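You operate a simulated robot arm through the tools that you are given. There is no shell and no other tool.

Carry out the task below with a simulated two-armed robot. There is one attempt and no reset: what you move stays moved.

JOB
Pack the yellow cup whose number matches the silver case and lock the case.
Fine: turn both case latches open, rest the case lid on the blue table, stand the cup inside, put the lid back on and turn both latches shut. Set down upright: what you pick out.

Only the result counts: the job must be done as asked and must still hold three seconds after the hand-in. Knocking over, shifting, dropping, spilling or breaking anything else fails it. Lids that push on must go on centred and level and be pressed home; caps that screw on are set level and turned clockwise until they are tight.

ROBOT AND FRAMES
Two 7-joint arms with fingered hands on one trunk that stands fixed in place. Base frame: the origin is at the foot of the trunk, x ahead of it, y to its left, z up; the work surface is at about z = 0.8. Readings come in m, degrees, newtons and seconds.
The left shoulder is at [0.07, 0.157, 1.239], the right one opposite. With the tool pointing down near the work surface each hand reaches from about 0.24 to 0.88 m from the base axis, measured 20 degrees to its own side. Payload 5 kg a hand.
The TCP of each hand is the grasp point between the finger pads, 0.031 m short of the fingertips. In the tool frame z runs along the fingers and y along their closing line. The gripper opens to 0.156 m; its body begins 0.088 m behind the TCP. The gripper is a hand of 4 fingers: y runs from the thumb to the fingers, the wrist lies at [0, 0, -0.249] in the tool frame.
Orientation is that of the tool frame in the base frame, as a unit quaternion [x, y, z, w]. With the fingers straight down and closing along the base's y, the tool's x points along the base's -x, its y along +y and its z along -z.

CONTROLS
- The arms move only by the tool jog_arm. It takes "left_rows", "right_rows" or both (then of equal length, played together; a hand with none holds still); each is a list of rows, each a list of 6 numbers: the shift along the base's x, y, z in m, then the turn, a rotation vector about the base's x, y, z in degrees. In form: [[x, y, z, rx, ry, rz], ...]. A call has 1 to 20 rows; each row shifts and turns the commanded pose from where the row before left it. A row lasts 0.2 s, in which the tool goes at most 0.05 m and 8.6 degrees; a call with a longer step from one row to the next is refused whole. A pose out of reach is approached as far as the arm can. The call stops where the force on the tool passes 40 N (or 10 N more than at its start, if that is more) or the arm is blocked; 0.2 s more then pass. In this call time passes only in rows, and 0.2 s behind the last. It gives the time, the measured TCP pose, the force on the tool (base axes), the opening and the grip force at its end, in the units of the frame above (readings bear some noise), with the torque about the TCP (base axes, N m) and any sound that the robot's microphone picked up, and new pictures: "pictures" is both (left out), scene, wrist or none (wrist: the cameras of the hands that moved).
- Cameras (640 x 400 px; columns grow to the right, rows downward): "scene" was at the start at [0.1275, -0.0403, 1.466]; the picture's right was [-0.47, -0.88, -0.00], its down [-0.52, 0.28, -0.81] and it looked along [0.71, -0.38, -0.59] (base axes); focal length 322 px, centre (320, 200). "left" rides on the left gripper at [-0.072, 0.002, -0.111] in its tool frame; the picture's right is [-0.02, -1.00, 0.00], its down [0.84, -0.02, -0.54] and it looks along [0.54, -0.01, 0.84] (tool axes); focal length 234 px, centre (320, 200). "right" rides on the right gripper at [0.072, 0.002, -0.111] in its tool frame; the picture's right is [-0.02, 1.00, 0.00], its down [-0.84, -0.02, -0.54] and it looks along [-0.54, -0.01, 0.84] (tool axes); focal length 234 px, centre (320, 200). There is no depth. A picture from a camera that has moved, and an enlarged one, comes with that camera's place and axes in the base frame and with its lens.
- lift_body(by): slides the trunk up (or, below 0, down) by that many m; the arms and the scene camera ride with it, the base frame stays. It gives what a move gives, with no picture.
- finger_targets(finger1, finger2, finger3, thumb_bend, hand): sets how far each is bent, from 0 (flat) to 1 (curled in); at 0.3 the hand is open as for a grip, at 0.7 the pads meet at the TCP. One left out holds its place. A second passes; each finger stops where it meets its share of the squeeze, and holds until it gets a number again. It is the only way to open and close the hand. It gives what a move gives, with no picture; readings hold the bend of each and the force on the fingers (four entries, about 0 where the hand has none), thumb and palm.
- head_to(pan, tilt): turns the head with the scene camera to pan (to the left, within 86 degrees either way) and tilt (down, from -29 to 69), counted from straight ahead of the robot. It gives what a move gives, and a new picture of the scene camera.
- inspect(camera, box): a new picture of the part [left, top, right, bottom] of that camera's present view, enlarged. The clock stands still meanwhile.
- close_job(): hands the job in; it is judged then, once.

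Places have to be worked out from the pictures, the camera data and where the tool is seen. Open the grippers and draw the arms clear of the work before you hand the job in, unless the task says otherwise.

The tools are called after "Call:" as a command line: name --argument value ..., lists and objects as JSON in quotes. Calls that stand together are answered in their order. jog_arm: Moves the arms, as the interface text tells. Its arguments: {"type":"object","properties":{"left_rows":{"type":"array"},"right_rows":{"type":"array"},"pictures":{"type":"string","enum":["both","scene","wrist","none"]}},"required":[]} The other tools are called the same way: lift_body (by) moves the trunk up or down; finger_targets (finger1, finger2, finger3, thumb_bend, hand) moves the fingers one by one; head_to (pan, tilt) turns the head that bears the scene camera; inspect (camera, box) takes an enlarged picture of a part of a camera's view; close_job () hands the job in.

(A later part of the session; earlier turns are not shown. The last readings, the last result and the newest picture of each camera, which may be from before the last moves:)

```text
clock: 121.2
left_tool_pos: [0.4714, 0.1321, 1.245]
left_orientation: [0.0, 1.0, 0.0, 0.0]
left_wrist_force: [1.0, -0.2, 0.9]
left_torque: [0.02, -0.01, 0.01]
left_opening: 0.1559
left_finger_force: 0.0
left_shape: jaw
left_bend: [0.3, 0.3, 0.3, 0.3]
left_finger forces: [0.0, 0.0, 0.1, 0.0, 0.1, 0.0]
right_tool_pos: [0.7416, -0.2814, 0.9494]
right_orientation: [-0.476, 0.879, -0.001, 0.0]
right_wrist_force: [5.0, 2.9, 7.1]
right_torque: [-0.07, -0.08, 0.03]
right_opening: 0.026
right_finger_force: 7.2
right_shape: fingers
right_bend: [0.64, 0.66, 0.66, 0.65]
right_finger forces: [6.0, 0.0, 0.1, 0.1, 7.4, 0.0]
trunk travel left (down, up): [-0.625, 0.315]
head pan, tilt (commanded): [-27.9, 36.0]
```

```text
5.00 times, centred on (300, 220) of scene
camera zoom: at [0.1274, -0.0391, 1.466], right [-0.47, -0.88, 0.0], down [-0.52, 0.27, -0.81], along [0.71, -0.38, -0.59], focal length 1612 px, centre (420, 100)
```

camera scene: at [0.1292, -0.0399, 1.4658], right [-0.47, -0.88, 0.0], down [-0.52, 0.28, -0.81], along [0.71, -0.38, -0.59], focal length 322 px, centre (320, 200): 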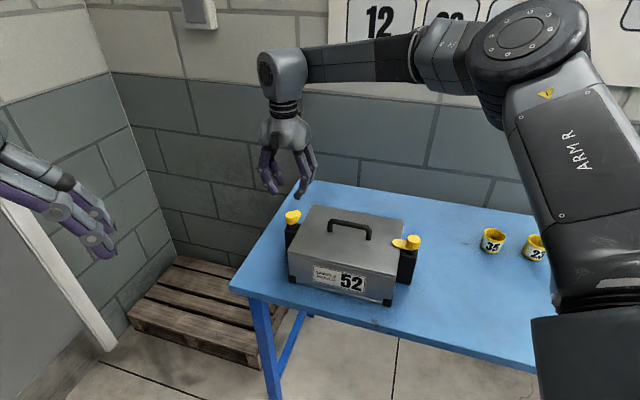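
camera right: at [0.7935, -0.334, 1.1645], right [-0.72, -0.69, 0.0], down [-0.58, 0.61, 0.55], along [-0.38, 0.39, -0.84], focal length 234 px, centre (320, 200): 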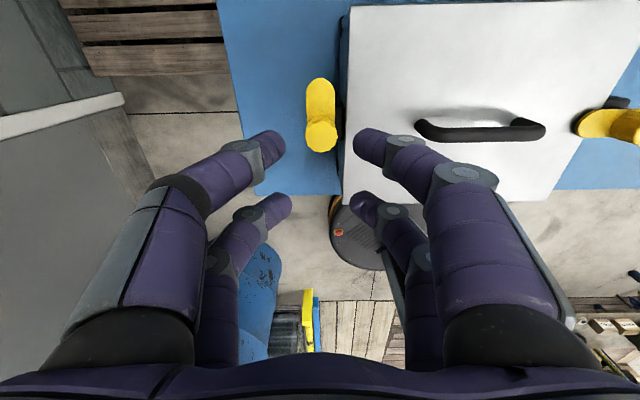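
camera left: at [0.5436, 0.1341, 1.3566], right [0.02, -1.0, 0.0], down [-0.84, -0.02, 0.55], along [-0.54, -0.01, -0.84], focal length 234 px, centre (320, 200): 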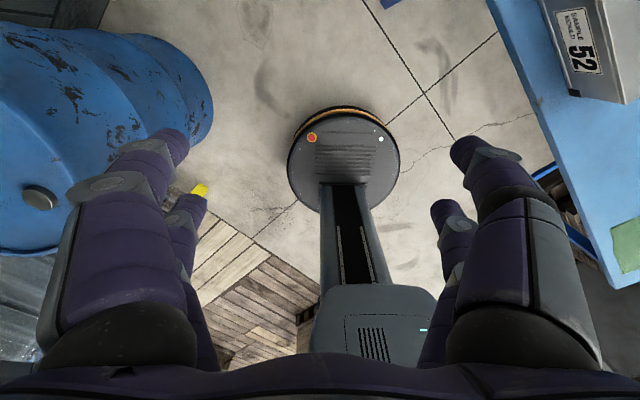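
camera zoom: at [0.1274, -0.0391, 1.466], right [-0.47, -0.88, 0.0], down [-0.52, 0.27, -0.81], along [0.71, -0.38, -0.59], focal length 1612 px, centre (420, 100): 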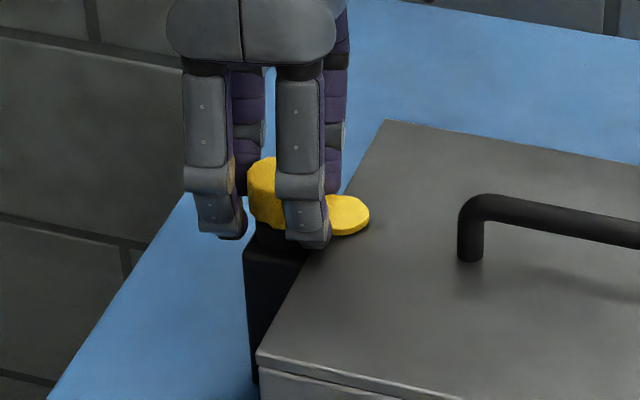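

Call:
jog_arm --right_rows '[[0, 0, 0, 0, 0, -6], [0, 0, 0, 0, 0, -6], [0, 0, 0, 0, 0, -5], [0, 0, 0, 0, 0, -4]]' --pictures "none"

Call:
inspect --camera "right" --box '[220, 80, 420, 240]'

Call:
inspect --camera "scene" --box '[260, 180, 340, 260]'

```text
clock: 122.2
left_tool_pos: [0.4734, 0.1319, 1.2452]
left_orientation: [0.001, 1.0, 0.0, 0.0]
left_wrist_force: [-0.1, 0.0, -0.1]
left_torque: [-0.01, 0.01, 0.02]
left_opening: 0.1558
left_finger_force: 0.1
left_shape: jaw
left_bend: [0.3, 0.3, 0.3, 0.3]
left_finger forces: [0.1, 0.0, 0.1, 0.0, 0.0, 0.0]
right_tool_pos: [0.7426, -0.2822, 0.9506]
right_orientation: [-0.309, 0.951, -0.001, 0.001]
right_wrist_force: [12.7, -1.5, 8.2]
right_torque: [-0.24, -0.33, 0.42]
right_opening: 0.0267
right_finger_force: 8.3
right_shape: fingers
right_bend: [0.66, 0.66, 0.66, 0.65]
right_finger forces: [1.4, 0.1, 0.0, 0.1, 14.4, 0.0]
trunk travel left (down, up): [-0.625, 0.315]
head pan, tilt (commanded): [-27.9, 36.0]
```

```text
2.50 times, centred on (320, 160) of right
camera zoom: at [0.6828, -0.3235, 1.0627], right [-0.57, 0.82, 0.0], down [0.69, 0.47, 0.55], along [0.45, 0.31, -0.84], focal length 585 px, centre (320, 300)
```

zoom: 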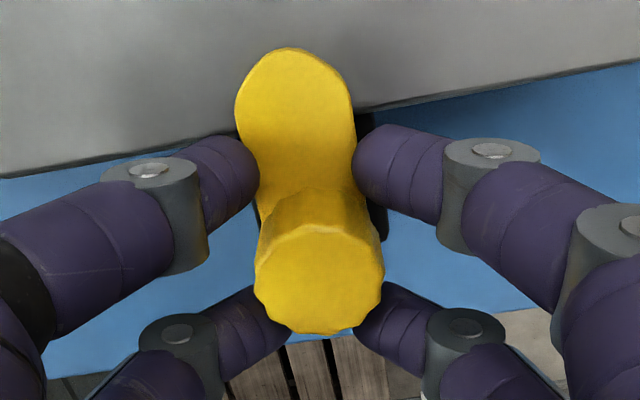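

```text
5.00 times, centred on (300, 220) of scene
camera zoom: at [0.1285, -0.0398, 1.4659], right [-0.47, -0.88, 0.0], down [-0.52, 0.28, -0.81], along [0.71, -0.38, -0.59], focal length 1612 px, centre (420, 100)
```

zoom: 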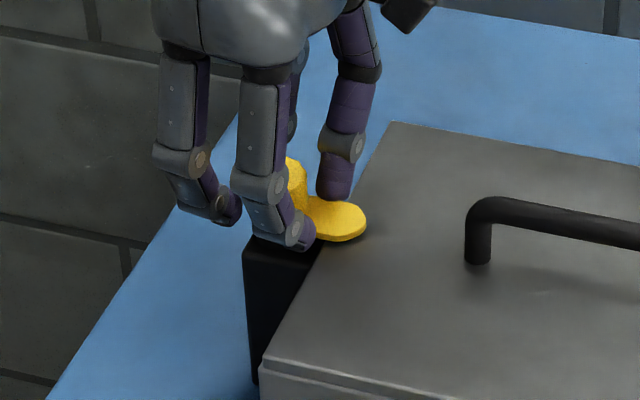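

The stop is reached (0.42 N m), but the lid edge seems to have shifted slightly in view. I ease back, open, lift and inspect the lid.

Call:
jog_arm --right_rows '[[0, 0, 0.0005, 0, 0, 5], [0, 0, 0.0005, 0, 0, 3]]' --pictures "none"

Call:
finger_targets --hand "right" --finger1 0.62 --finger2 0.62 --finger3 0.62 --thumb_bend 0.6

Call:
inspect --camera "scene" --box '[270, 190, 430, 310]'

Call:
inspect --camera "right" --box '[220, 80, 420, 240]'

```text
clock: 122.8
left_tool_pos: [0.4728, 0.1323, 1.2453]
left_orientation: [0.0, 1.0, 0.0, 0.0]
left_wrist_force: [-0.2, -0.6, -0.1]
left_torque: [-0.01, 0.02, 0.01]
left_opening: 0.1559
left_finger_force: 0.1
left_shape: jaw
left_bend: [0.3, 0.3, 0.3, 0.3]
left_finger forces: [0.0, 0.0, 0.1, 0.0, 0.0, 0.0]
right_tool_pos: [0.7413, -0.2804, 0.9499]
right_orientation: [-0.375, 0.927, 0.0, 0.0]
right_wrist_force: [6.8, 0.4, 6.4]
right_torque: [-0.1, -0.15, 0.11]
right_opening: 0.0262
right_finger_force: 5.2
right_shape: fingers
right_bend: [0.65, 0.66, 0.66, 0.65]
right_finger forces: [2.7, 0.0, 0.1, 0.0, 8.4, 0.0]
trunk travel left (down, up): [-0.625, 0.315]
head pan, tilt (commanded): [-27.9, 36.0]
```

```text
clock: 123.8
left_tool_pos: [0.4721, 0.1322, 1.2448]
left_orientation: [-0.001, 1.0, 0.0, 0.0]
left_wrist_force: [-0.6, -0.4, -0.7]
left_torque: [0.0, 0.0, 0.0]
left_opening: 0.1561
left_finger_force: 0.0
left_shape: jaw
left_bend: [0.3, 0.3, 0.3, 0.3]
left_finger forces: [0.1, 0.0, 0.0, 0.1, 0.1, 0.1]
right_tool_pos: [0.7412, -0.2821, 0.951]
right_orientation: [-0.374, 0.927, 0.0, 0.0]
right_wrist_force: [0.6, 0.5, -0.7]
right_torque: [-0.01, 0.01, 0.0]
right_opening: 0.0368
right_finger_force: 0.1
right_shape: fingers
right_bend: [0.62, 0.62, 0.62, 0.6]
right_finger forces: [0.0, 0.0, 0.1, 0.0, 0.0, 0.0]
trunk travel left (down, up): [-0.625, 0.315]
head pan, tilt (commanded): [-27.9, 36.0]
```

```text
3.33 times, centred on (350, 250) of scene
camera zoom: at [0.1276, -0.04, 1.4659], right [-0.47, -0.88, 0.0], down [-0.52, 0.28, -0.81], along [0.71, -0.38, -0.59], focal length 1075 px, centre (220, 33)
```

zoom: 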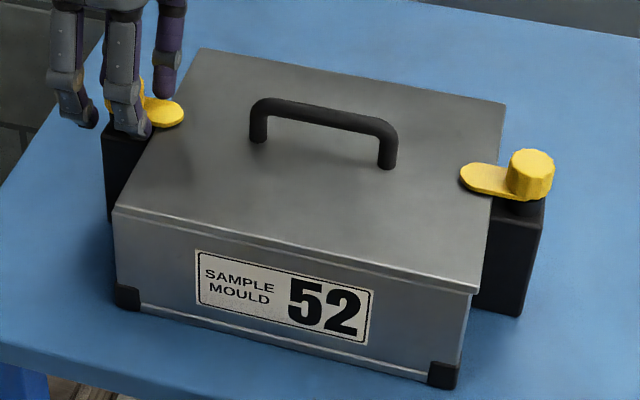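

```text
2.50 times, centred on (320, 160) of right
camera zoom: at [0.688, -0.3311, 1.0629], right [-0.68, 0.74, 0.0], down [0.62, 0.57, 0.55], along [0.4, 0.37, -0.84], focal length 585 px, centre (320, 300)
```

zoom: 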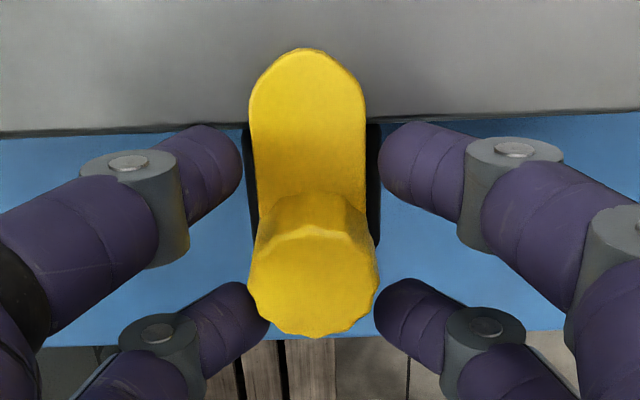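

Both latches are shut, but the lid was dragged about 4 mm along the case toward the near latch. I lift off and measure it before nudging it back.

Call:
jog_arm --right_rows '[[0, 0, 0.01, 0, 0, 0], [0, 0, 0.02, 0, 0, 0], [0, 0, 0.03, 0, 0, 0], [0, 0, 0.04, 0, 0, 0]]' --pictures "both"

Call:
inspect --camera "scene" --box '[270, 190, 430, 310]'

Call:
inspect --camera "scene" --box '[270, 220, 334, 270]'

Call:
inspect --camera "scene" --box '[366, 240, 430, 290]'

Call:
inspect --camera "scene" --box '[272, 190, 336, 230]'

```text
clock: 124.8
left_tool_pos: [0.4711, 0.1321, 1.2458]
left_orientation: [0.0, 1.0, 0.0, 0.001]
left_wrist_force: [0.6, 0.5, 0.4]
left_torque: [0.0, -0.01, -0.03]
left_opening: 0.1558
left_finger_force: 0.1
left_shape: jaw
left_bend: [0.3, 0.3, 0.3, 0.3]
left_finger forces: [0.1, 0.1, 0.0, 0.1, 0.1, 0.0]
right_tool_pos: [0.7409, -0.2813, 1.0488]
right_orientation: [-0.375, 0.927, -0.001, 0.0]
right_wrist_force: [-0.1, 0.1, 0.3]
right_torque: [0.0, -0.01, 0.0]
right_opening: 0.0371
right_finger_force: 0.1
right_shape: fingers
right_bend: [0.62, 0.62, 0.62, 0.6]
right_finger forces: [0.1, 0.0, 0.0, 0.0, 0.0, 0.0]
trunk travel left (down, up): [-0.625, 0.315]
head pan, tilt (commanded): [-27.9, 36.0]
camera scene: at [0.1263, -0.0395, 1.466], right [-0.47, -0.88, 0.0], down [-0.52, 0.28, -0.81], along [0.72, -0.38, -0.59], focal length 322 px, centre (320, 200)
camera right: at [0.6875, -0.3314, 1.1621], right [-0.68, 0.74, 0.0], down [0.62, 0.57, 0.54], along [0.4, 0.37, -0.84], focal length 234 px, centre (320, 200)
```

scene: 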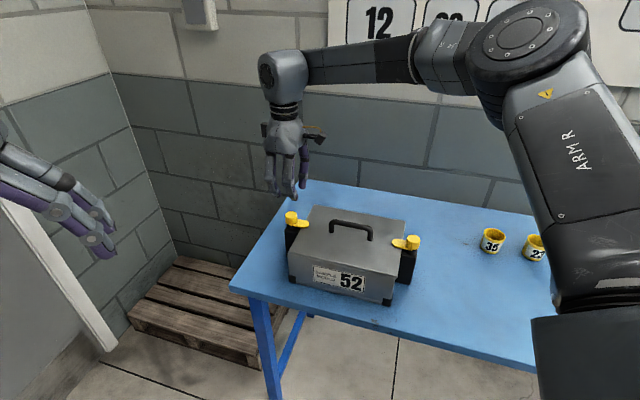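
right: 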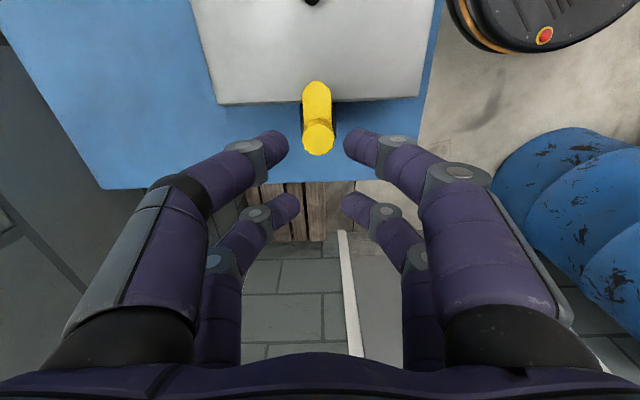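

```text
3.33 times, centred on (350, 250) of scene
camera zoom: at [0.1263, -0.0395, 1.466], right [-0.47, -0.88, 0.0], down [-0.52, 0.28, -0.81], along [0.72, -0.38, -0.59], focal length 1075 px, centre (220, 33)
```

zoom: 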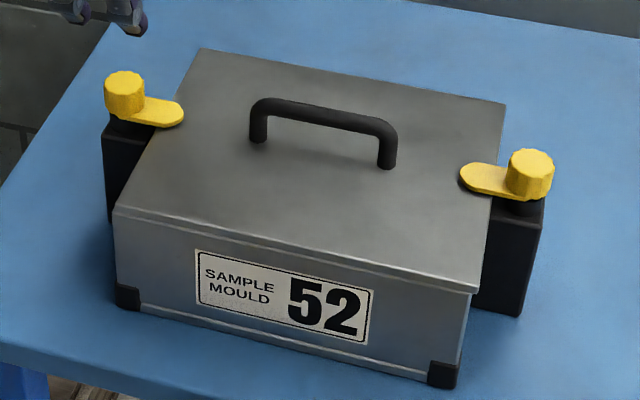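

```text
8.00 times, centred on (302, 245) of scene
camera zoom: at [0.1263, -0.0395, 1.466], right [-0.47, -0.88, 0.0], down [-0.52, 0.28, -0.81], along [0.72, -0.38, -0.59], focal length 2580 px, centre (464, -160)
```

zoom: 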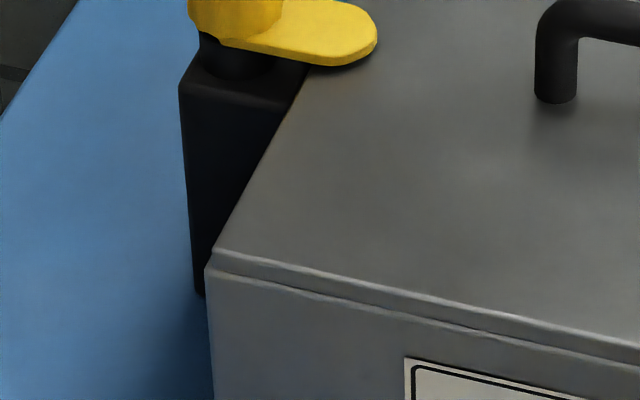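

```text
8.00 times, centred on (398, 265) of scene
camera zoom: at [0.1263, -0.0395, 1.466], right [-0.47, -0.88, 0.0], down [-0.52, 0.28, -0.81], along [0.72, -0.38, -0.59], focal length 2580 px, centre (-304, -320)
```

zoom: 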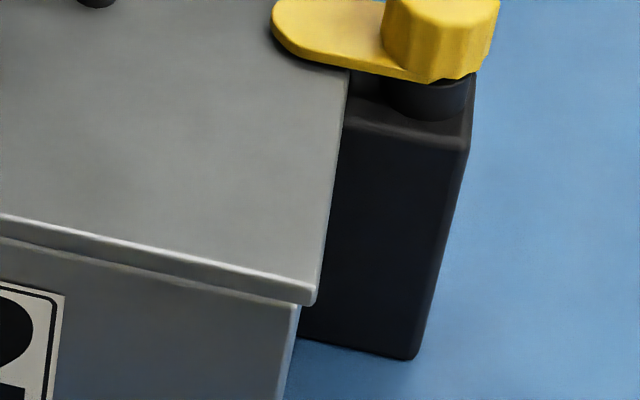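

```text
10.00 times, centred on (304, 210) of scene
camera zoom: at [0.1263, -0.0395, 1.466], right [-0.47, -0.88, 0.0], down [-0.52, 0.28, -0.81], along [0.72, -0.38, -0.59], focal length 3225 px, centre (480, 100)
```

zoom: 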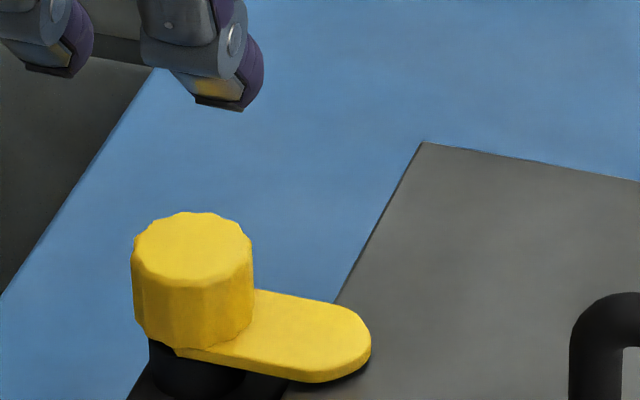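

The lid has slid 4 mm toward the near latch with no turn. I will pinch the handle again and ease it back; first I go above the handle.

Call:
finger_targets --hand "right" --finger1 0.59 --finger2 0.59 --finger3 0.59 --thumb_bend 0.59

Call:
jog_arm --right_rows '[[-0.0182, -0.0189, 0, 0, 0, 0], [-0.0182, -0.0189, 0, 0, 0, 0], [-0.0182, -0.0189, 0, 0, 0, 0], [-0.0182, -0.0189, 0, 0, 0, 0], [-0.0182, -0.0189, 0, 0, 0, 0.5], [-0.0182, -0.0189, 0, 0, 0, 0.5]]' --pictures "none"

Call:
inspect --camera "right" --box '[220, 60, 420, 260]'

```text
clock: 125.8
left_tool_pos: [0.4716, 0.1317, 1.2453]
left_orientation: [0.0, 1.0, 0.0, 0.0]
left_wrist_force: [0.3, -0.3, -0.1]
left_torque: [0.01, 0.02, 0.01]
left_opening: 0.156
left_finger_force: 0.1
left_shape: jaw
left_bend: [0.3, 0.3, 0.3, 0.3]
left_finger forces: [0.0, 0.1, 0.0, 0.1, 0.0, 0.1]
right_tool_pos: [0.7412, -0.2826, 1.0482]
right_orientation: [-0.374, 0.927, 0.0, -0.001]
right_wrist_force: [-0.2, 0.5, -1.4]
right_torque: [0.02, 0.0, -0.01]
right_opening: 0.0449
right_finger_force: 0.0
right_shape: fingers
right_bend: [0.59, 0.59, 0.59, 0.59]
right_finger forces: [0.0, 0.0, 0.0, 0.0, 0.0, 0.1]
trunk travel left (down, up): [-0.625, 0.315]
head pan, tilt (commanded): [-27.9, 36.0]
```

```text
clock: 127.2
left_tool_pos: [0.471, 0.1316, 1.2454]
left_orientation: [0.0, 1.0, 0.001, 0.0]
left_wrist_force: [0.0, 0.7, 0.0]
left_torque: [0.02, -0.01, -0.01]
left_opening: 0.1556
left_finger_force: 0.1
left_shape: jaw
left_bend: [0.3, 0.3, 0.3, 0.3]
left_finger forces: [0.1, 0.1, 0.0, 0.1, 0.0, 0.1]
right_tool_pos: [0.6306, -0.3952, 1.0509]
right_orientation: [-0.383, 0.924, 0.0, 0.0]
right_wrist_force: [-0.9, -0.9, -0.1]
right_torque: [0.04, 0.0, 0.0]
right_opening: 0.0449
right_finger_force: 0.0
right_shape: fingers
right_bend: [0.59, 0.59, 0.59, 0.59]
right_finger forces: [0.1, 0.0, 0.1, 0.0, 0.0, 0.0]
trunk travel left (down, up): [-0.625, 0.315]
head pan, tilt (commanded): [-27.9, 36.0]
```

```text
2.00 times, centred on (320, 160) of right
camera zoom: at [0.5798, -0.4459, 1.1629], right [-0.69, 0.72, 0.0], down [0.61, 0.58, 0.55], along [0.39, 0.38, -0.84], focal length 468 px, centre (320, 280)
```

zoom: 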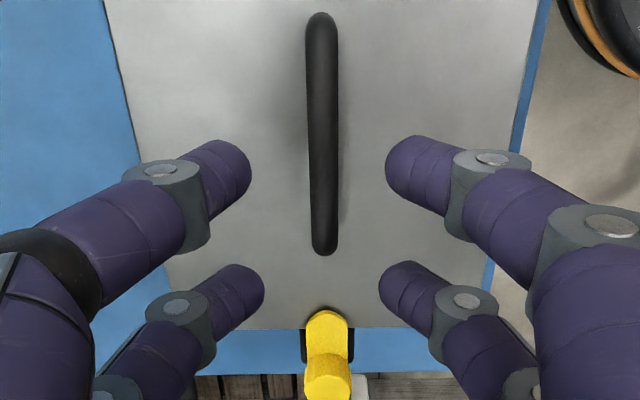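

Handle lined up. I lower around it and pinch lightly.

Call:
jog_arm --right_rows '[[0, 0, -0.03, 0, 0, 0], [0, 0, -0.03, 0, 0, 0], [0, 0, -0.02, 0, 0, 0], [0, 0, -0.011, 0, 0, 0], [0, 0, -0.005, 0, 0, 0]]' --pictures "none"

Call:
finger_targets --hand "right" --finger1 0.66 --finger2 0.66 --finger3 0.66 --thumb_bend 0.66

Call:
finger_targets --hand "right" --finger1 0.71 --finger2 0.71 --finger3 0.71 --thumb_bend 0.71

Call:
inspect --camera "right" --box '[220, 60, 420, 260]'

Call:
inspect --camera "scene" --box '[366, 240, 430, 290]'

```text
clock: 128.4
left_tool_pos: [0.4721, 0.1298, 1.245]
left_orientation: [0.001, 1.0, 0.0, 0.001]
left_wrist_force: [0.7, 0.3, 0.5]
left_torque: [-0.03, 0.0, 0.04]
left_opening: 0.1561
left_finger_force: 0.1
left_shape: jaw
left_bend: [0.3, 0.3, 0.3, 0.3]
left_finger forces: [0.0, 0.0, 0.2, 0.0, 0.0, 0.0]
right_tool_pos: [0.6333, -0.396, 0.9549]
right_orientation: [-0.383, 0.924, 0.0, 0.0]
right_wrist_force: [-0.2, 0.1, 1.3]
right_torque: [0.02, 0.04, 0.01]
right_opening: 0.045
right_finger_force: 0.0
right_shape: fingers
right_bend: [0.59, 0.59, 0.59, 0.59]
right_finger forces: [0.0, 0.1, 0.1, 0.0, 0.1, 0.0]
trunk travel left (down, up): [-0.625, 0.315]
head pan, tilt (commanded): [-27.9, 36.0]
```

```text
clock: 129.4
left_tool_pos: [0.4729, 0.1313, 1.2447]
left_orientation: [0.0, 1.0, 0.0, 0.0]
left_wrist_force: [-0.2, -0.1, 0.0]
left_torque: [-0.01, 0.01, 0.03]
left_opening: 0.1556
left_finger_force: 0.1
left_shape: jaw
left_bend: [0.3, 0.3, 0.3, 0.3]
left_finger forces: [0.1, 0.1, 0.0, 0.0, 0.0, 0.1]
right_tool_pos: [0.6335, -0.3957, 0.9544]
right_orientation: [-0.382, 0.924, 0.0, 0.001]
right_wrist_force: [0.9, 0.2, 0.5]
right_torque: [0.01, 0.02, 0.01]
right_opening: 0.0196
right_finger_force: 0.1
right_shape: fingers
right_bend: [0.66, 0.66, 0.66, 0.66]
right_finger forces: [0.0, 0.0, 0.0, 0.0, 0.0, 0.0]
trunk travel left (down, up): [-0.625, 0.315]
head pan, tilt (commanded): [-27.9, 36.0]
```

```text
clock: 130.4
left_tool_pos: [0.4707, 0.1308, 1.2448]
left_orientation: [0.0, 1.0, 0.0, 0.0]
left_wrist_force: [1.1, 0.2, 0.2]
left_torque: [-0.03, 0.0, 0.02]
left_opening: 0.1559
left_finger_force: 0.1
left_shape: jaw
left_bend: [0.3, 0.3, 0.3, 0.3]
left_finger forces: [0.1, 0.0, 0.1, 0.0, 0.0, 0.0]
right_tool_pos: [0.6339, -0.3963, 0.9547]
right_orientation: [-0.383, 0.924, 0.0, 0.0]
right_wrist_force: [-0.2, 0.4, 0.4]
right_torque: [-0.02, 0.01, -0.01]
right_opening: 0.0027
right_finger_force: 1.2
right_shape: fingers
right_bend: [0.7, 0.7, 0.71, 0.71]
right_finger forces: [1.3, 1.5, 0.0, 0.1, 0.0, 0.1]
trunk travel left (down, up): [-0.625, 0.315]
head pan, tilt (commanded): [-27.9, 36.0]
```

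```text
2.00 times, centred on (320, 160) of right
camera zoom: at [0.5807, -0.4459, 1.0672], right [-0.69, 0.72, 0.0], down [0.61, 0.58, 0.54], along [0.39, 0.38, -0.84], focal length 468 px, centre (320, 280)
```

zoom: 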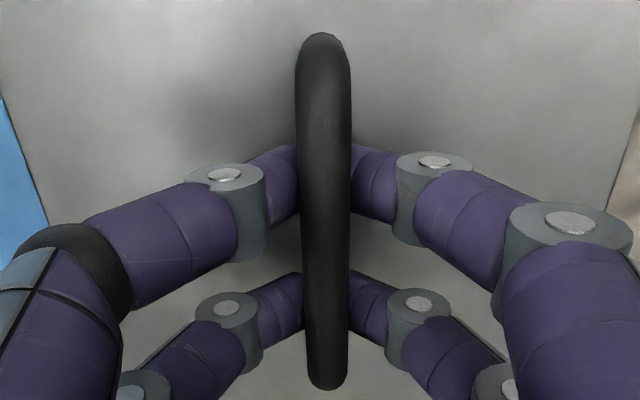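

```text
8.00 times, centred on (398, 265) of scene
camera zoom: at [0.1277, -0.0402, 1.4659], right [-0.47, -0.88, 0.0], down [-0.52, 0.28, -0.81], along [0.71, -0.38, -0.59], focal length 2580 px, centre (-304, -320)
```

zoom: 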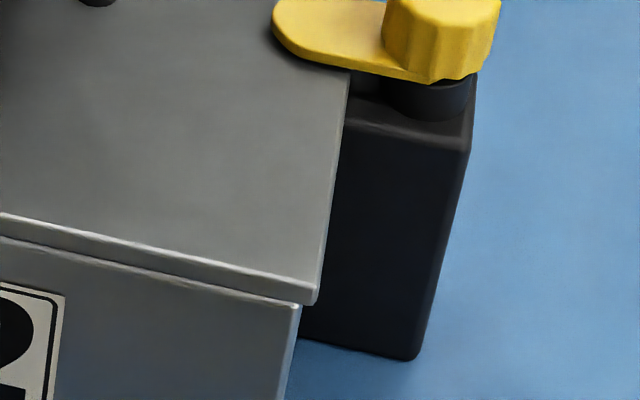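

The pinch is light and even. I tighten slightly and draw the lid 4 mm along the case toward the far latch.

Call:
finger_targets --hand "right" --finger1 0.715 --finger2 0.715 --finger3 0.72 --thumb_bend 0.72

Call:
jog_arm --right_rows '[[0.0007, 0.0007, 0, 0, 0, 0], [0.0007, 0.0007, 0, 0, 0, 0], [0.0007, 0.0007, 0, 0, 0, 0], [0.0006, 0.0006, 0, 0, 0, 0]]' --pictures "none"

Call:
inspect --camera "scene" --box '[366, 240, 430, 290]'

Call:
inspect --camera "scene" --box '[270, 220, 334, 270]'

Call:
inspect --camera "right" --box '[220, 60, 420, 260]'

```text
clock: 131.4
left_tool_pos: [0.4721, 0.1312, 1.2459]
left_orientation: [0.0, 1.0, 0.001, 0.0]
left_wrist_force: [-0.1, 0.1, 0.2]
left_torque: [0.0, -0.02, -0.02]
left_opening: 0.1558
left_finger_force: 0.0
left_shape: jaw
left_bend: [0.3, 0.3, 0.3, 0.3]
left_finger forces: [0.0, 0.1, 0.0, 0.0, 0.0, 0.1]
right_tool_pos: [0.6326, -0.3962, 0.9532]
right_orientation: [-0.384, 0.923, 0.0, 0.0]
right_wrist_force: [0.5, 0.0, 0.3]
right_torque: [0.01, -0.02, 0.01]
right_opening: 0.0021
right_finger_force: 3.3
right_shape: fingers
right_bend: [0.7, 0.7, 0.71, 0.71]
right_finger forces: [0.0, 1.7, 1.7, 0.0, 1.8, 0.1]
trunk travel left (down, up): [-0.625, 0.315]
head pan, tilt (commanded): [-27.9, 36.0]
```

```text
clock: 132.4
left_tool_pos: [0.4708, 0.1325, 1.2451]
left_orientation: [0.0, 1.0, 0.0, 0.0]
left_wrist_force: [0.1, 0.4, -0.1]
left_torque: [0.0, -0.01, 0.02]
left_opening: 0.1557
left_finger_force: 0.1
left_shape: jaw
left_bend: [0.3, 0.3, 0.3, 0.3]
left_finger forces: [0.0, 0.0, 0.1, 0.0, 0.0, 0.0]
right_tool_pos: [0.6343, -0.3924, 0.9539]
right_orientation: [-0.383, 0.924, 0.001, 0.0]
right_wrist_force: [-0.3, -0.7, -0.9]
right_torque: [-0.01, 0.04, 0.0]
right_opening: 0.0022
right_finger_force: 1.7
right_shape: fingers
right_bend: [0.7, 0.7, 0.71, 0.71]
right_finger forces: [0.0, 1.6, 1.6, 0.0, 0.1, 0.0]
trunk travel left (down, up): [-0.625, 0.315]
head pan, tilt (commanded): [-27.9, 36.0]
```

```text
8.00 times, centred on (398, 265) of scene
camera zoom: at [0.1278, -0.0403, 1.4659], right [-0.47, -0.88, 0.0], down [-0.52, 0.28, -0.81], along [0.71, -0.38, -0.59], focal length 2580 px, centre (-304, -320)
```

zoom: 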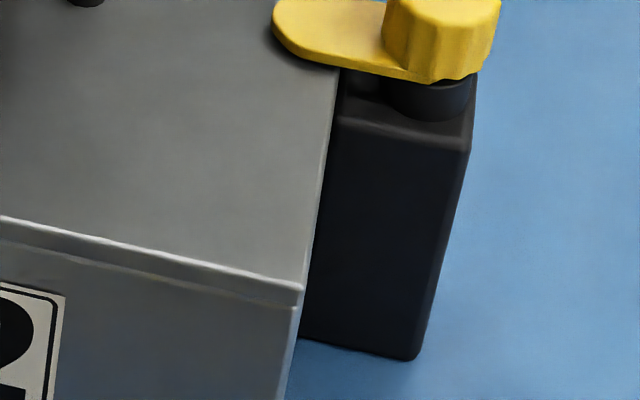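

```text
8.00 times, centred on (302, 245) of scene
camera zoom: at [0.1278, -0.0403, 1.4659], right [-0.47, -0.88, 0.0], down [-0.52, 0.28, -0.81], along [0.71, -0.38, -0.59], focal length 2580 px, centre (464, -160)
```

zoom: 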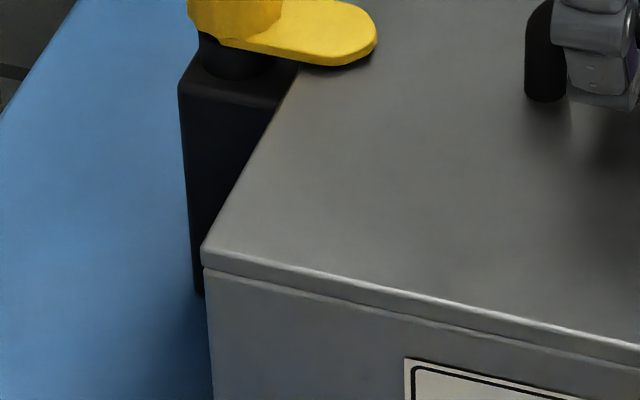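

```text
2.00 times, centred on (320, 160) of right
camera zoom: at [0.5826, -0.4429, 1.0671], right [-0.69, 0.72, 0.0], down [0.61, 0.58, 0.54], along [0.39, 0.38, -0.84], focal length 468 px, centre (320, 280)
```

zoom: 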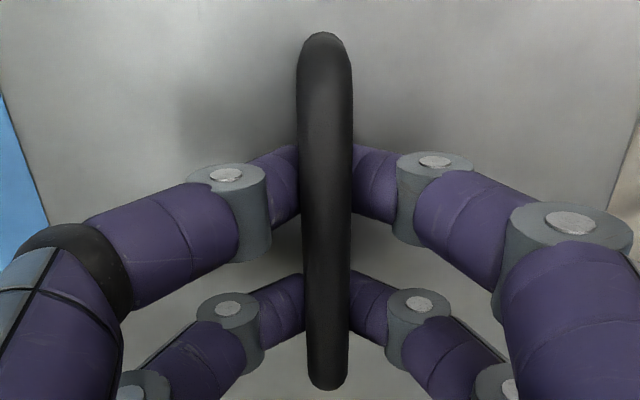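

The lid is back lengthwise, but the tightening pushed it about 2 mm toward the front. I shift the hand 2 mm toward the back with the bar still pinched.

Call:
jog_arm --right_rows '[[0.0007, -0.0007, 0, 0, 0, 0], [0.0007, -0.0007, 0, 0, 0, 0]]' --pictures "none"

Call:
inspect --camera "scene" --box '[366, 240, 430, 290]'

Call:
inspect --camera "scene" --box '[270, 220, 334, 270]'

```text
clock: 133.0
left_tool_pos: [0.4718, 0.1317, 1.2445]
left_orientation: [0.0, 1.0, 0.0, 0.0]
left_wrist_force: [0.6, 0.4, -0.9]
left_torque: [0.01, 0.03, -0.02]
left_opening: 0.1559
left_finger_force: 0.0
left_shape: jaw
left_bend: [0.3, 0.3, 0.3, 0.3]
left_finger forces: [0.1, 0.0, 0.1, 0.0, 0.0, 0.0]
right_tool_pos: [0.6366, -0.3937, 0.9552]
right_orientation: [-0.383, 0.924, 0.0, 0.001]
right_wrist_force: [-1.4, 1.5, 0.7]
right_torque: [0.04, -0.03, 0.03]
right_opening: 0.0021
right_finger_force: 2.0
right_shape: fingers
right_bend: [0.7, 0.7, 0.71, 0.71]
right_finger forces: [0.0, 1.7, 1.5, 0.0, 0.1, 0.0]
trunk travel left (down, up): [-0.625, 0.315]
head pan, tilt (commanded): [-27.9, 36.0]
```

```text
8.00 times, centred on (398, 265) of scene
camera zoom: at [0.1279, -0.0403, 1.4659], right [-0.47, -0.88, 0.0], down [-0.52, 0.28, -0.81], along [0.71, -0.38, -0.59], focal length 2580 px, centre (-304, -320)
```

zoom: 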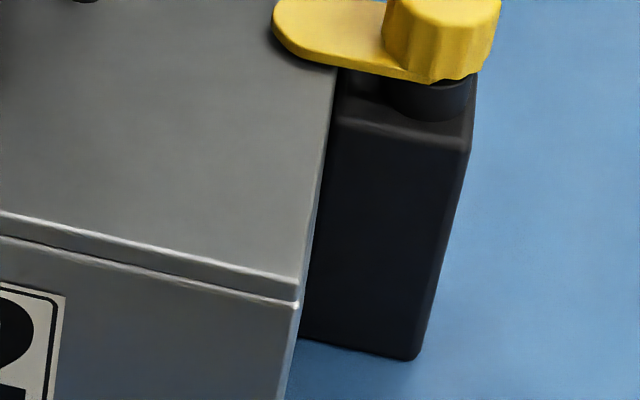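

```text
8.00 times, centred on (302, 245) of scene
camera zoom: at [0.1279, -0.0403, 1.4659], right [-0.47, -0.88, 0.0], down [-0.52, 0.28, -0.81], along [0.71, -0.38, -0.59], focal length 2580 px, centre (464, -160)
```

zoom: 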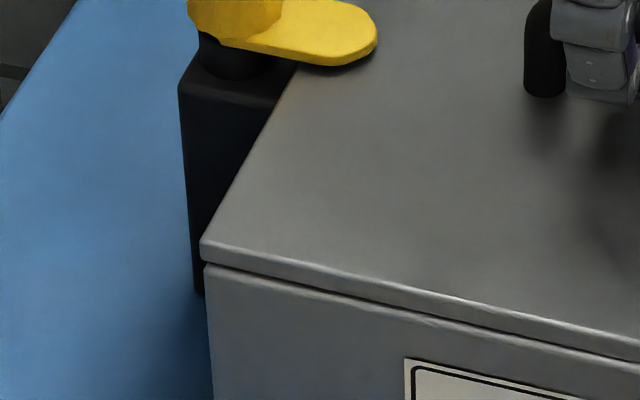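

Call:
inspect --camera "scene" --box '[270, 190, 430, 310]'

Call:
inspect --camera "right" --box '[220, 60, 420, 260]'

```text
3.33 times, centred on (350, 250) of scene
camera zoom: at [0.1279, -0.0403, 1.4659], right [-0.47, -0.88, 0.0], down [-0.52, 0.28, -0.81], along [0.71, -0.38, -0.59], focal length 1075 px, centre (220, 33)
```

zoom: 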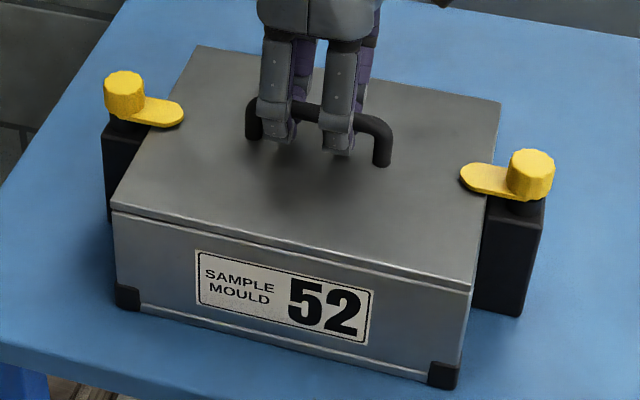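

```text
2.00 times, centred on (320, 160) of right
camera zoom: at [0.5847, -0.4438, 1.067], right [-0.69, 0.72, 0.0], down [0.61, 0.58, 0.54], along [0.39, 0.38, -0.84], focal length 468 px, centre (320, 280)
```

zoom: 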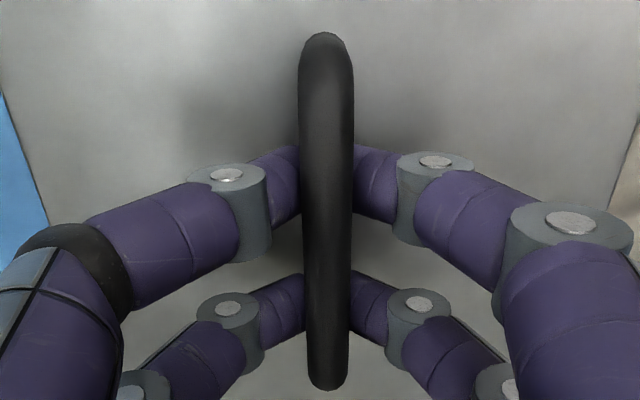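

The lid is now within about 1 mm of its original place, slightly toward the back. I bring it 1 mm forward and release the handle.

Call:
jog_arm --right_rows '[[-0.0006, 0.0006, 0, 0, 0, 0]]' --pictures "none"

Call:
finger_targets --hand "right" --finger1 0.67 --finger2 0.67 --finger3 0.67 --thumb_bend 0.67

Call:
finger_targets --hand "right" --finger1 0.6 --finger2 0.6 --finger3 0.6 --thumb_bend 0.6

Call:
jog_arm --right_rows '[[0, 0, 0.01, 0, 0, 0], [0, 0, 0.03, 0, 0, 0], [0, 0, 0.04, 0, 0, 0], [0, 0, 0.04, 0, 0, 0]]' --pictures "both"

Call:
inspect --camera "scene" --box '[270, 190, 430, 310]'

Call:
inspect --camera "scene" --box '[366, 220, 430, 290]'

Call:
inspect --camera "scene" --box '[270, 200, 334, 270]'

```text
clock: 133.4
left_tool_pos: [0.4707, 0.133, 1.2452]
left_orientation: [0.0, 1.0, -0.001, -0.001]
left_wrist_force: [-0.4, 0.1, 0.6]
left_torque: [0.0, 0.01, 0.03]
left_opening: 0.1561
left_finger_force: 0.1
left_shape: jaw
left_bend: [0.3, 0.3, 0.3, 0.3]
left_finger forces: [0.0, 0.0, 0.0, 0.0, 0.1, 0.1]
right_tool_pos: [0.6366, -0.3936, 0.9535]
right_orientation: [-0.383, 0.924, 0.0, 0.0]
right_wrist_force: [-0.2, 0.3, -0.7]
right_torque: [-0.03, 0.01, -0.02]
right_opening: 0.0021
right_finger_force: 2.6
right_shape: fingers
right_bend: [0.7, 0.7, 0.71, 0.71]
right_finger forces: [0.1, 1.4, 1.5, 0.0, 1.8, 0.0]
trunk travel left (down, up): [-0.625, 0.315]
head pan, tilt (commanded): [-27.9, 36.0]
```

```text
clock: 134.4
left_tool_pos: [0.4711, 0.1328, 1.2457]
left_orientation: [0.0, 1.0, 0.0, -0.001]
left_wrist_force: [-0.1, 0.0, 0.4]
left_torque: [0.01, -0.03, 0.02]
left_opening: 0.1558
left_finger_force: 0.0
left_shape: jaw
left_bend: [0.3, 0.3, 0.3, 0.3]
left_finger forces: [0.0, 0.1, 0.0, 0.0, 0.1, 0.0]
right_tool_pos: [0.6361, -0.3926, 0.9538]
right_orientation: [-0.383, 0.924, -0.001, 0.0]
right_wrist_force: [-0.4, -0.9, 0.0]
right_torque: [0.0, -0.03, 0.01]
right_opening: 0.0144
right_finger_force: 0.1
right_shape: fingers
right_bend: [0.67, 0.67, 0.67, 0.67]
right_finger forces: [0.0, 0.0, 0.0, 0.1, 0.1, 0.0]
trunk travel left (down, up): [-0.625, 0.315]
head pan, tilt (commanded): [-27.9, 36.0]
```

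```text
clock: 135.4
left_tool_pos: [0.4723, 0.1336, 1.2443]
left_orientation: [-0.001, 1.0, 0.0, 0.0]
left_wrist_force: [1.1, 0.0, 0.1]
left_torque: [-0.03, -0.02, -0.03]
left_opening: 0.1558
left_finger_force: 0.1
left_shape: jaw
left_bend: [0.3, 0.3, 0.3, 0.3]
left_finger forces: [0.0, 0.1, 0.0, 0.1, 0.1, 0.0]
right_tool_pos: [0.6361, -0.3932, 0.9554]
right_orientation: [-0.383, 0.924, -0.001, 0.0]
right_wrist_force: [0.5, -0.1, 0.0]
right_torque: [0.01, 0.02, 0.01]
right_opening: 0.041
right_finger_force: 0.1
right_shape: fingers
right_bend: [0.6, 0.6, 0.6, 0.6]
right_finger forces: [0.0, 0.0, 0.0, 0.0, 0.0, 0.0]
trunk travel left (down, up): [-0.625, 0.315]
head pan, tilt (commanded): [-27.9, 36.0]
```

```text
clock: 136.4
left_tool_pos: [0.4705, 0.1335, 1.2448]
left_orientation: [0.0, 1.0, 0.0, 0.001]
left_wrist_force: [0.0, 0.2, 0.0]
left_torque: [0.01, -0.03, -0.01]
left_opening: 0.1561
left_finger_force: 0.1
left_shape: jaw
left_bend: [0.3, 0.3, 0.3, 0.3]
left_finger forces: [0.1, 0.1, 0.0, 0.1, 0.0, 0.0]
right_tool_pos: [0.6361, -0.3918, 1.0755]
right_orientation: [-0.383, 0.924, 0.001, 0.0]
right_wrist_force: [-0.6, 0.9, 0.4]
right_torque: [0.0, 0.0, 0.01]
right_opening: 0.0409
right_finger_force: 0.1
right_shape: fingers
right_bend: [0.6, 0.6, 0.6, 0.6]
right_finger forces: [0.1, 0.0, 0.0, 0.0, 0.0, 0.0]
trunk travel left (down, up): [-0.625, 0.315]
head pan, tilt (commanded): [-27.9, 36.0]
camera scene: at [0.1265, -0.0395, 1.466], right [-0.47, -0.88, 0.0], down [-0.52, 0.28, -0.81], along [0.72, -0.38, -0.59], focal length 322 px, centre (320, 200)
camera right: at [0.5835, -0.4422, 1.1881], right [-0.69, 0.72, 0.0], down [0.61, 0.58, 0.54], along [0.39, 0.37, -0.84], focal length 234 px, centre (320, 200)
```

scene: 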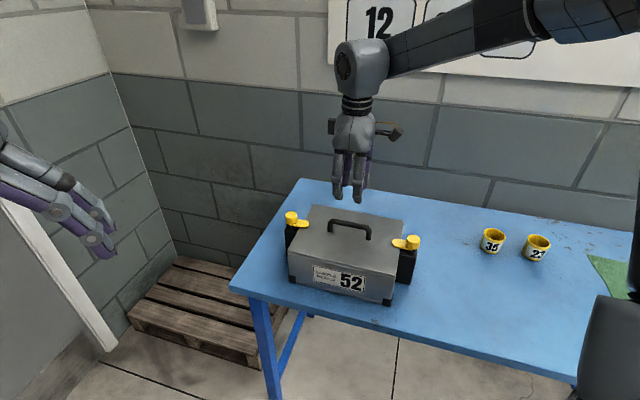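
right: 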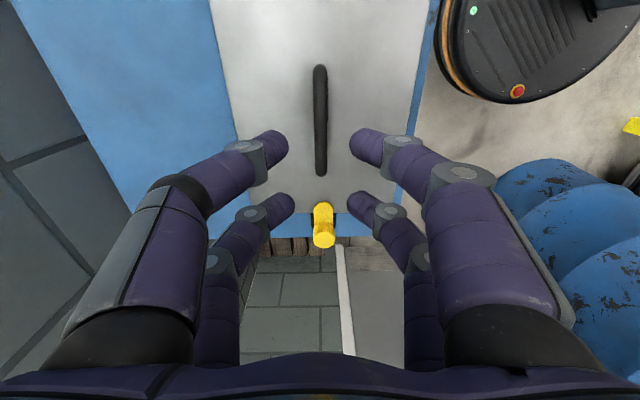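

```text
3.33 times, centred on (350, 250) of scene
camera zoom: at [0.1265, -0.0395, 1.466], right [-0.47, -0.88, 0.0], down [-0.52, 0.28, -0.81], along [0.72, -0.38, -0.59], focal length 1075 px, centre (220, 33)
```

zoom: 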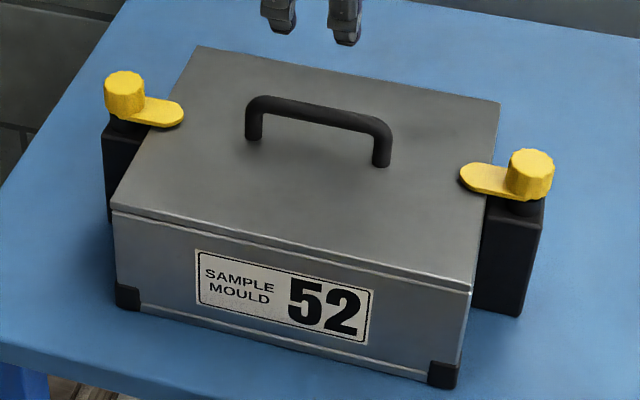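

```text
5.71 times, centred on (398, 255) of scene
camera zoom: at [0.1265, -0.0395, 1.466], right [-0.47, -0.88, 0.0], down [-0.52, 0.28, -0.81], along [0.72, -0.38, -0.59], focal length 1843 px, centre (-126, -114)
```

zoom: 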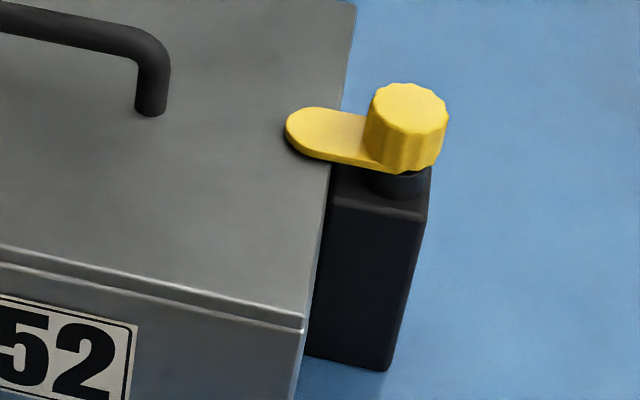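

```text
5.71 times, centred on (302, 235) of scene
camera zoom: at [0.1265, -0.0395, 1.466], right [-0.47, -0.88, 0.0], down [-0.52, 0.28, -0.81], along [0.72, -0.38, -0.59], focal length 1843 px, centre (423, 0)
```

zoom: 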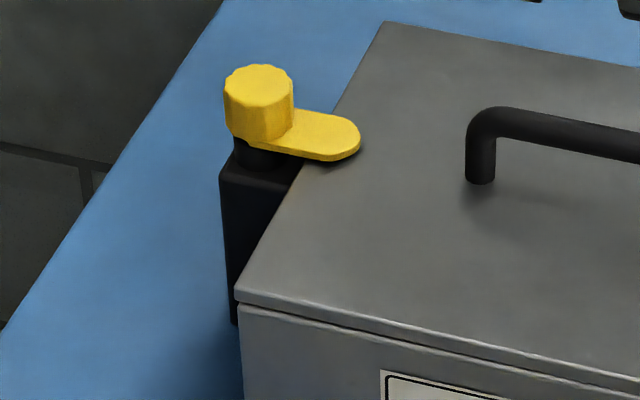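

Call:
inspect --camera "scene" --box '[366, 240, 430, 290]'

Call:
inspect --camera "scene" --box '[270, 220, 334, 270]'

Call:
inspect --camera "right" --box '[180, 0, 460, 260]'

```text
8.00 times, centred on (398, 265) of scene
camera zoom: at [0.1265, -0.0395, 1.466], right [-0.47, -0.88, 0.0], down [-0.52, 0.28, -0.81], along [0.72, -0.38, -0.59], focal length 2580 px, centre (-304, -320)
```

zoom: 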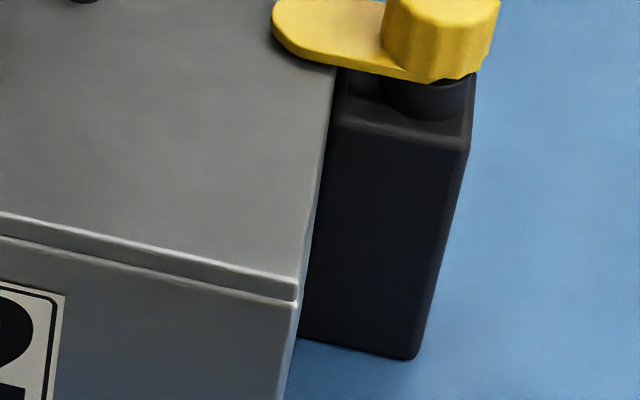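

```text
8.00 times, centred on (302, 245) of scene
camera zoom: at [0.1265, -0.0395, 1.466], right [-0.47, -0.88, 0.0], down [-0.52, 0.28, -0.81], along [0.72, -0.38, -0.59], focal length 2580 px, centre (464, -160)
```

zoom: 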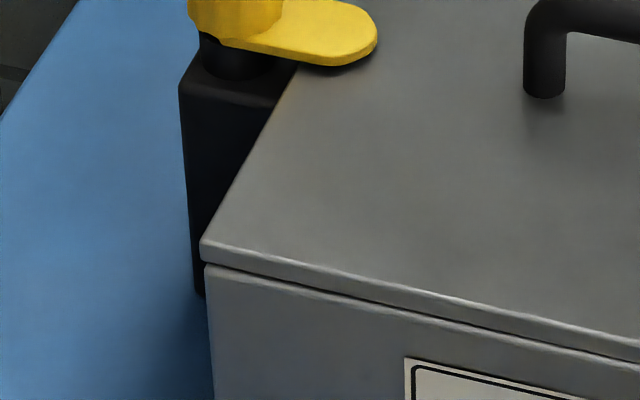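

```text
1.54 times, centred on (320, 130) of right
camera zoom: at [0.5835, -0.4422, 1.1881], right [-0.69, 0.72, 0.0], down [0.61, 0.58, 0.54], along [0.39, 0.37, -0.84], focal length 360 px, centre (320, 308)
```

zoom: 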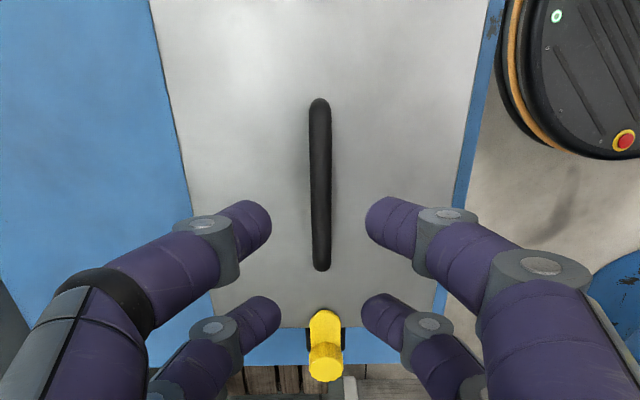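

Call:
inspect --camera "right" --box '[280, 170, 380, 260]'

Call:
inspect --camera "scene" --box '[420, 210, 580, 300]'

```text
4.44 times, centred on (330, 215) of right
camera zoom: at [0.5835, -0.4422, 1.1881], right [-0.69, 0.72, 0.0], down [0.61, 0.58, 0.54], along [0.39, 0.37, -0.84], focal length 1041 px, centre (276, 133)
```

zoom: 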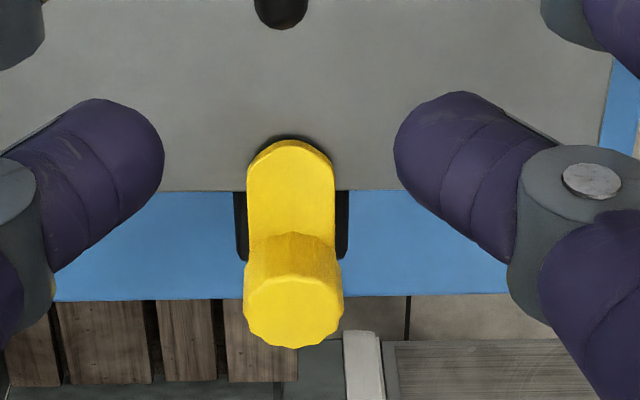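

```text
4.00 times, centred on (500, 255) of scene
camera zoom: at [0.1265, -0.0395, 1.466], right [-0.47, -0.88, 0.0], down [-0.52, 0.28, -0.81], along [0.72, -0.38, -0.59], focal length 1290 px, centre (-400, -20)
```

zoom: 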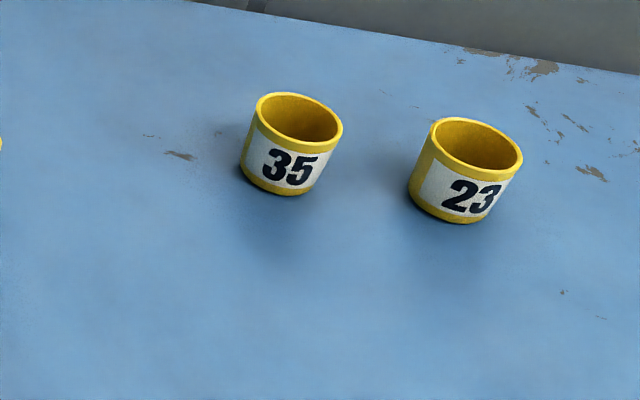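

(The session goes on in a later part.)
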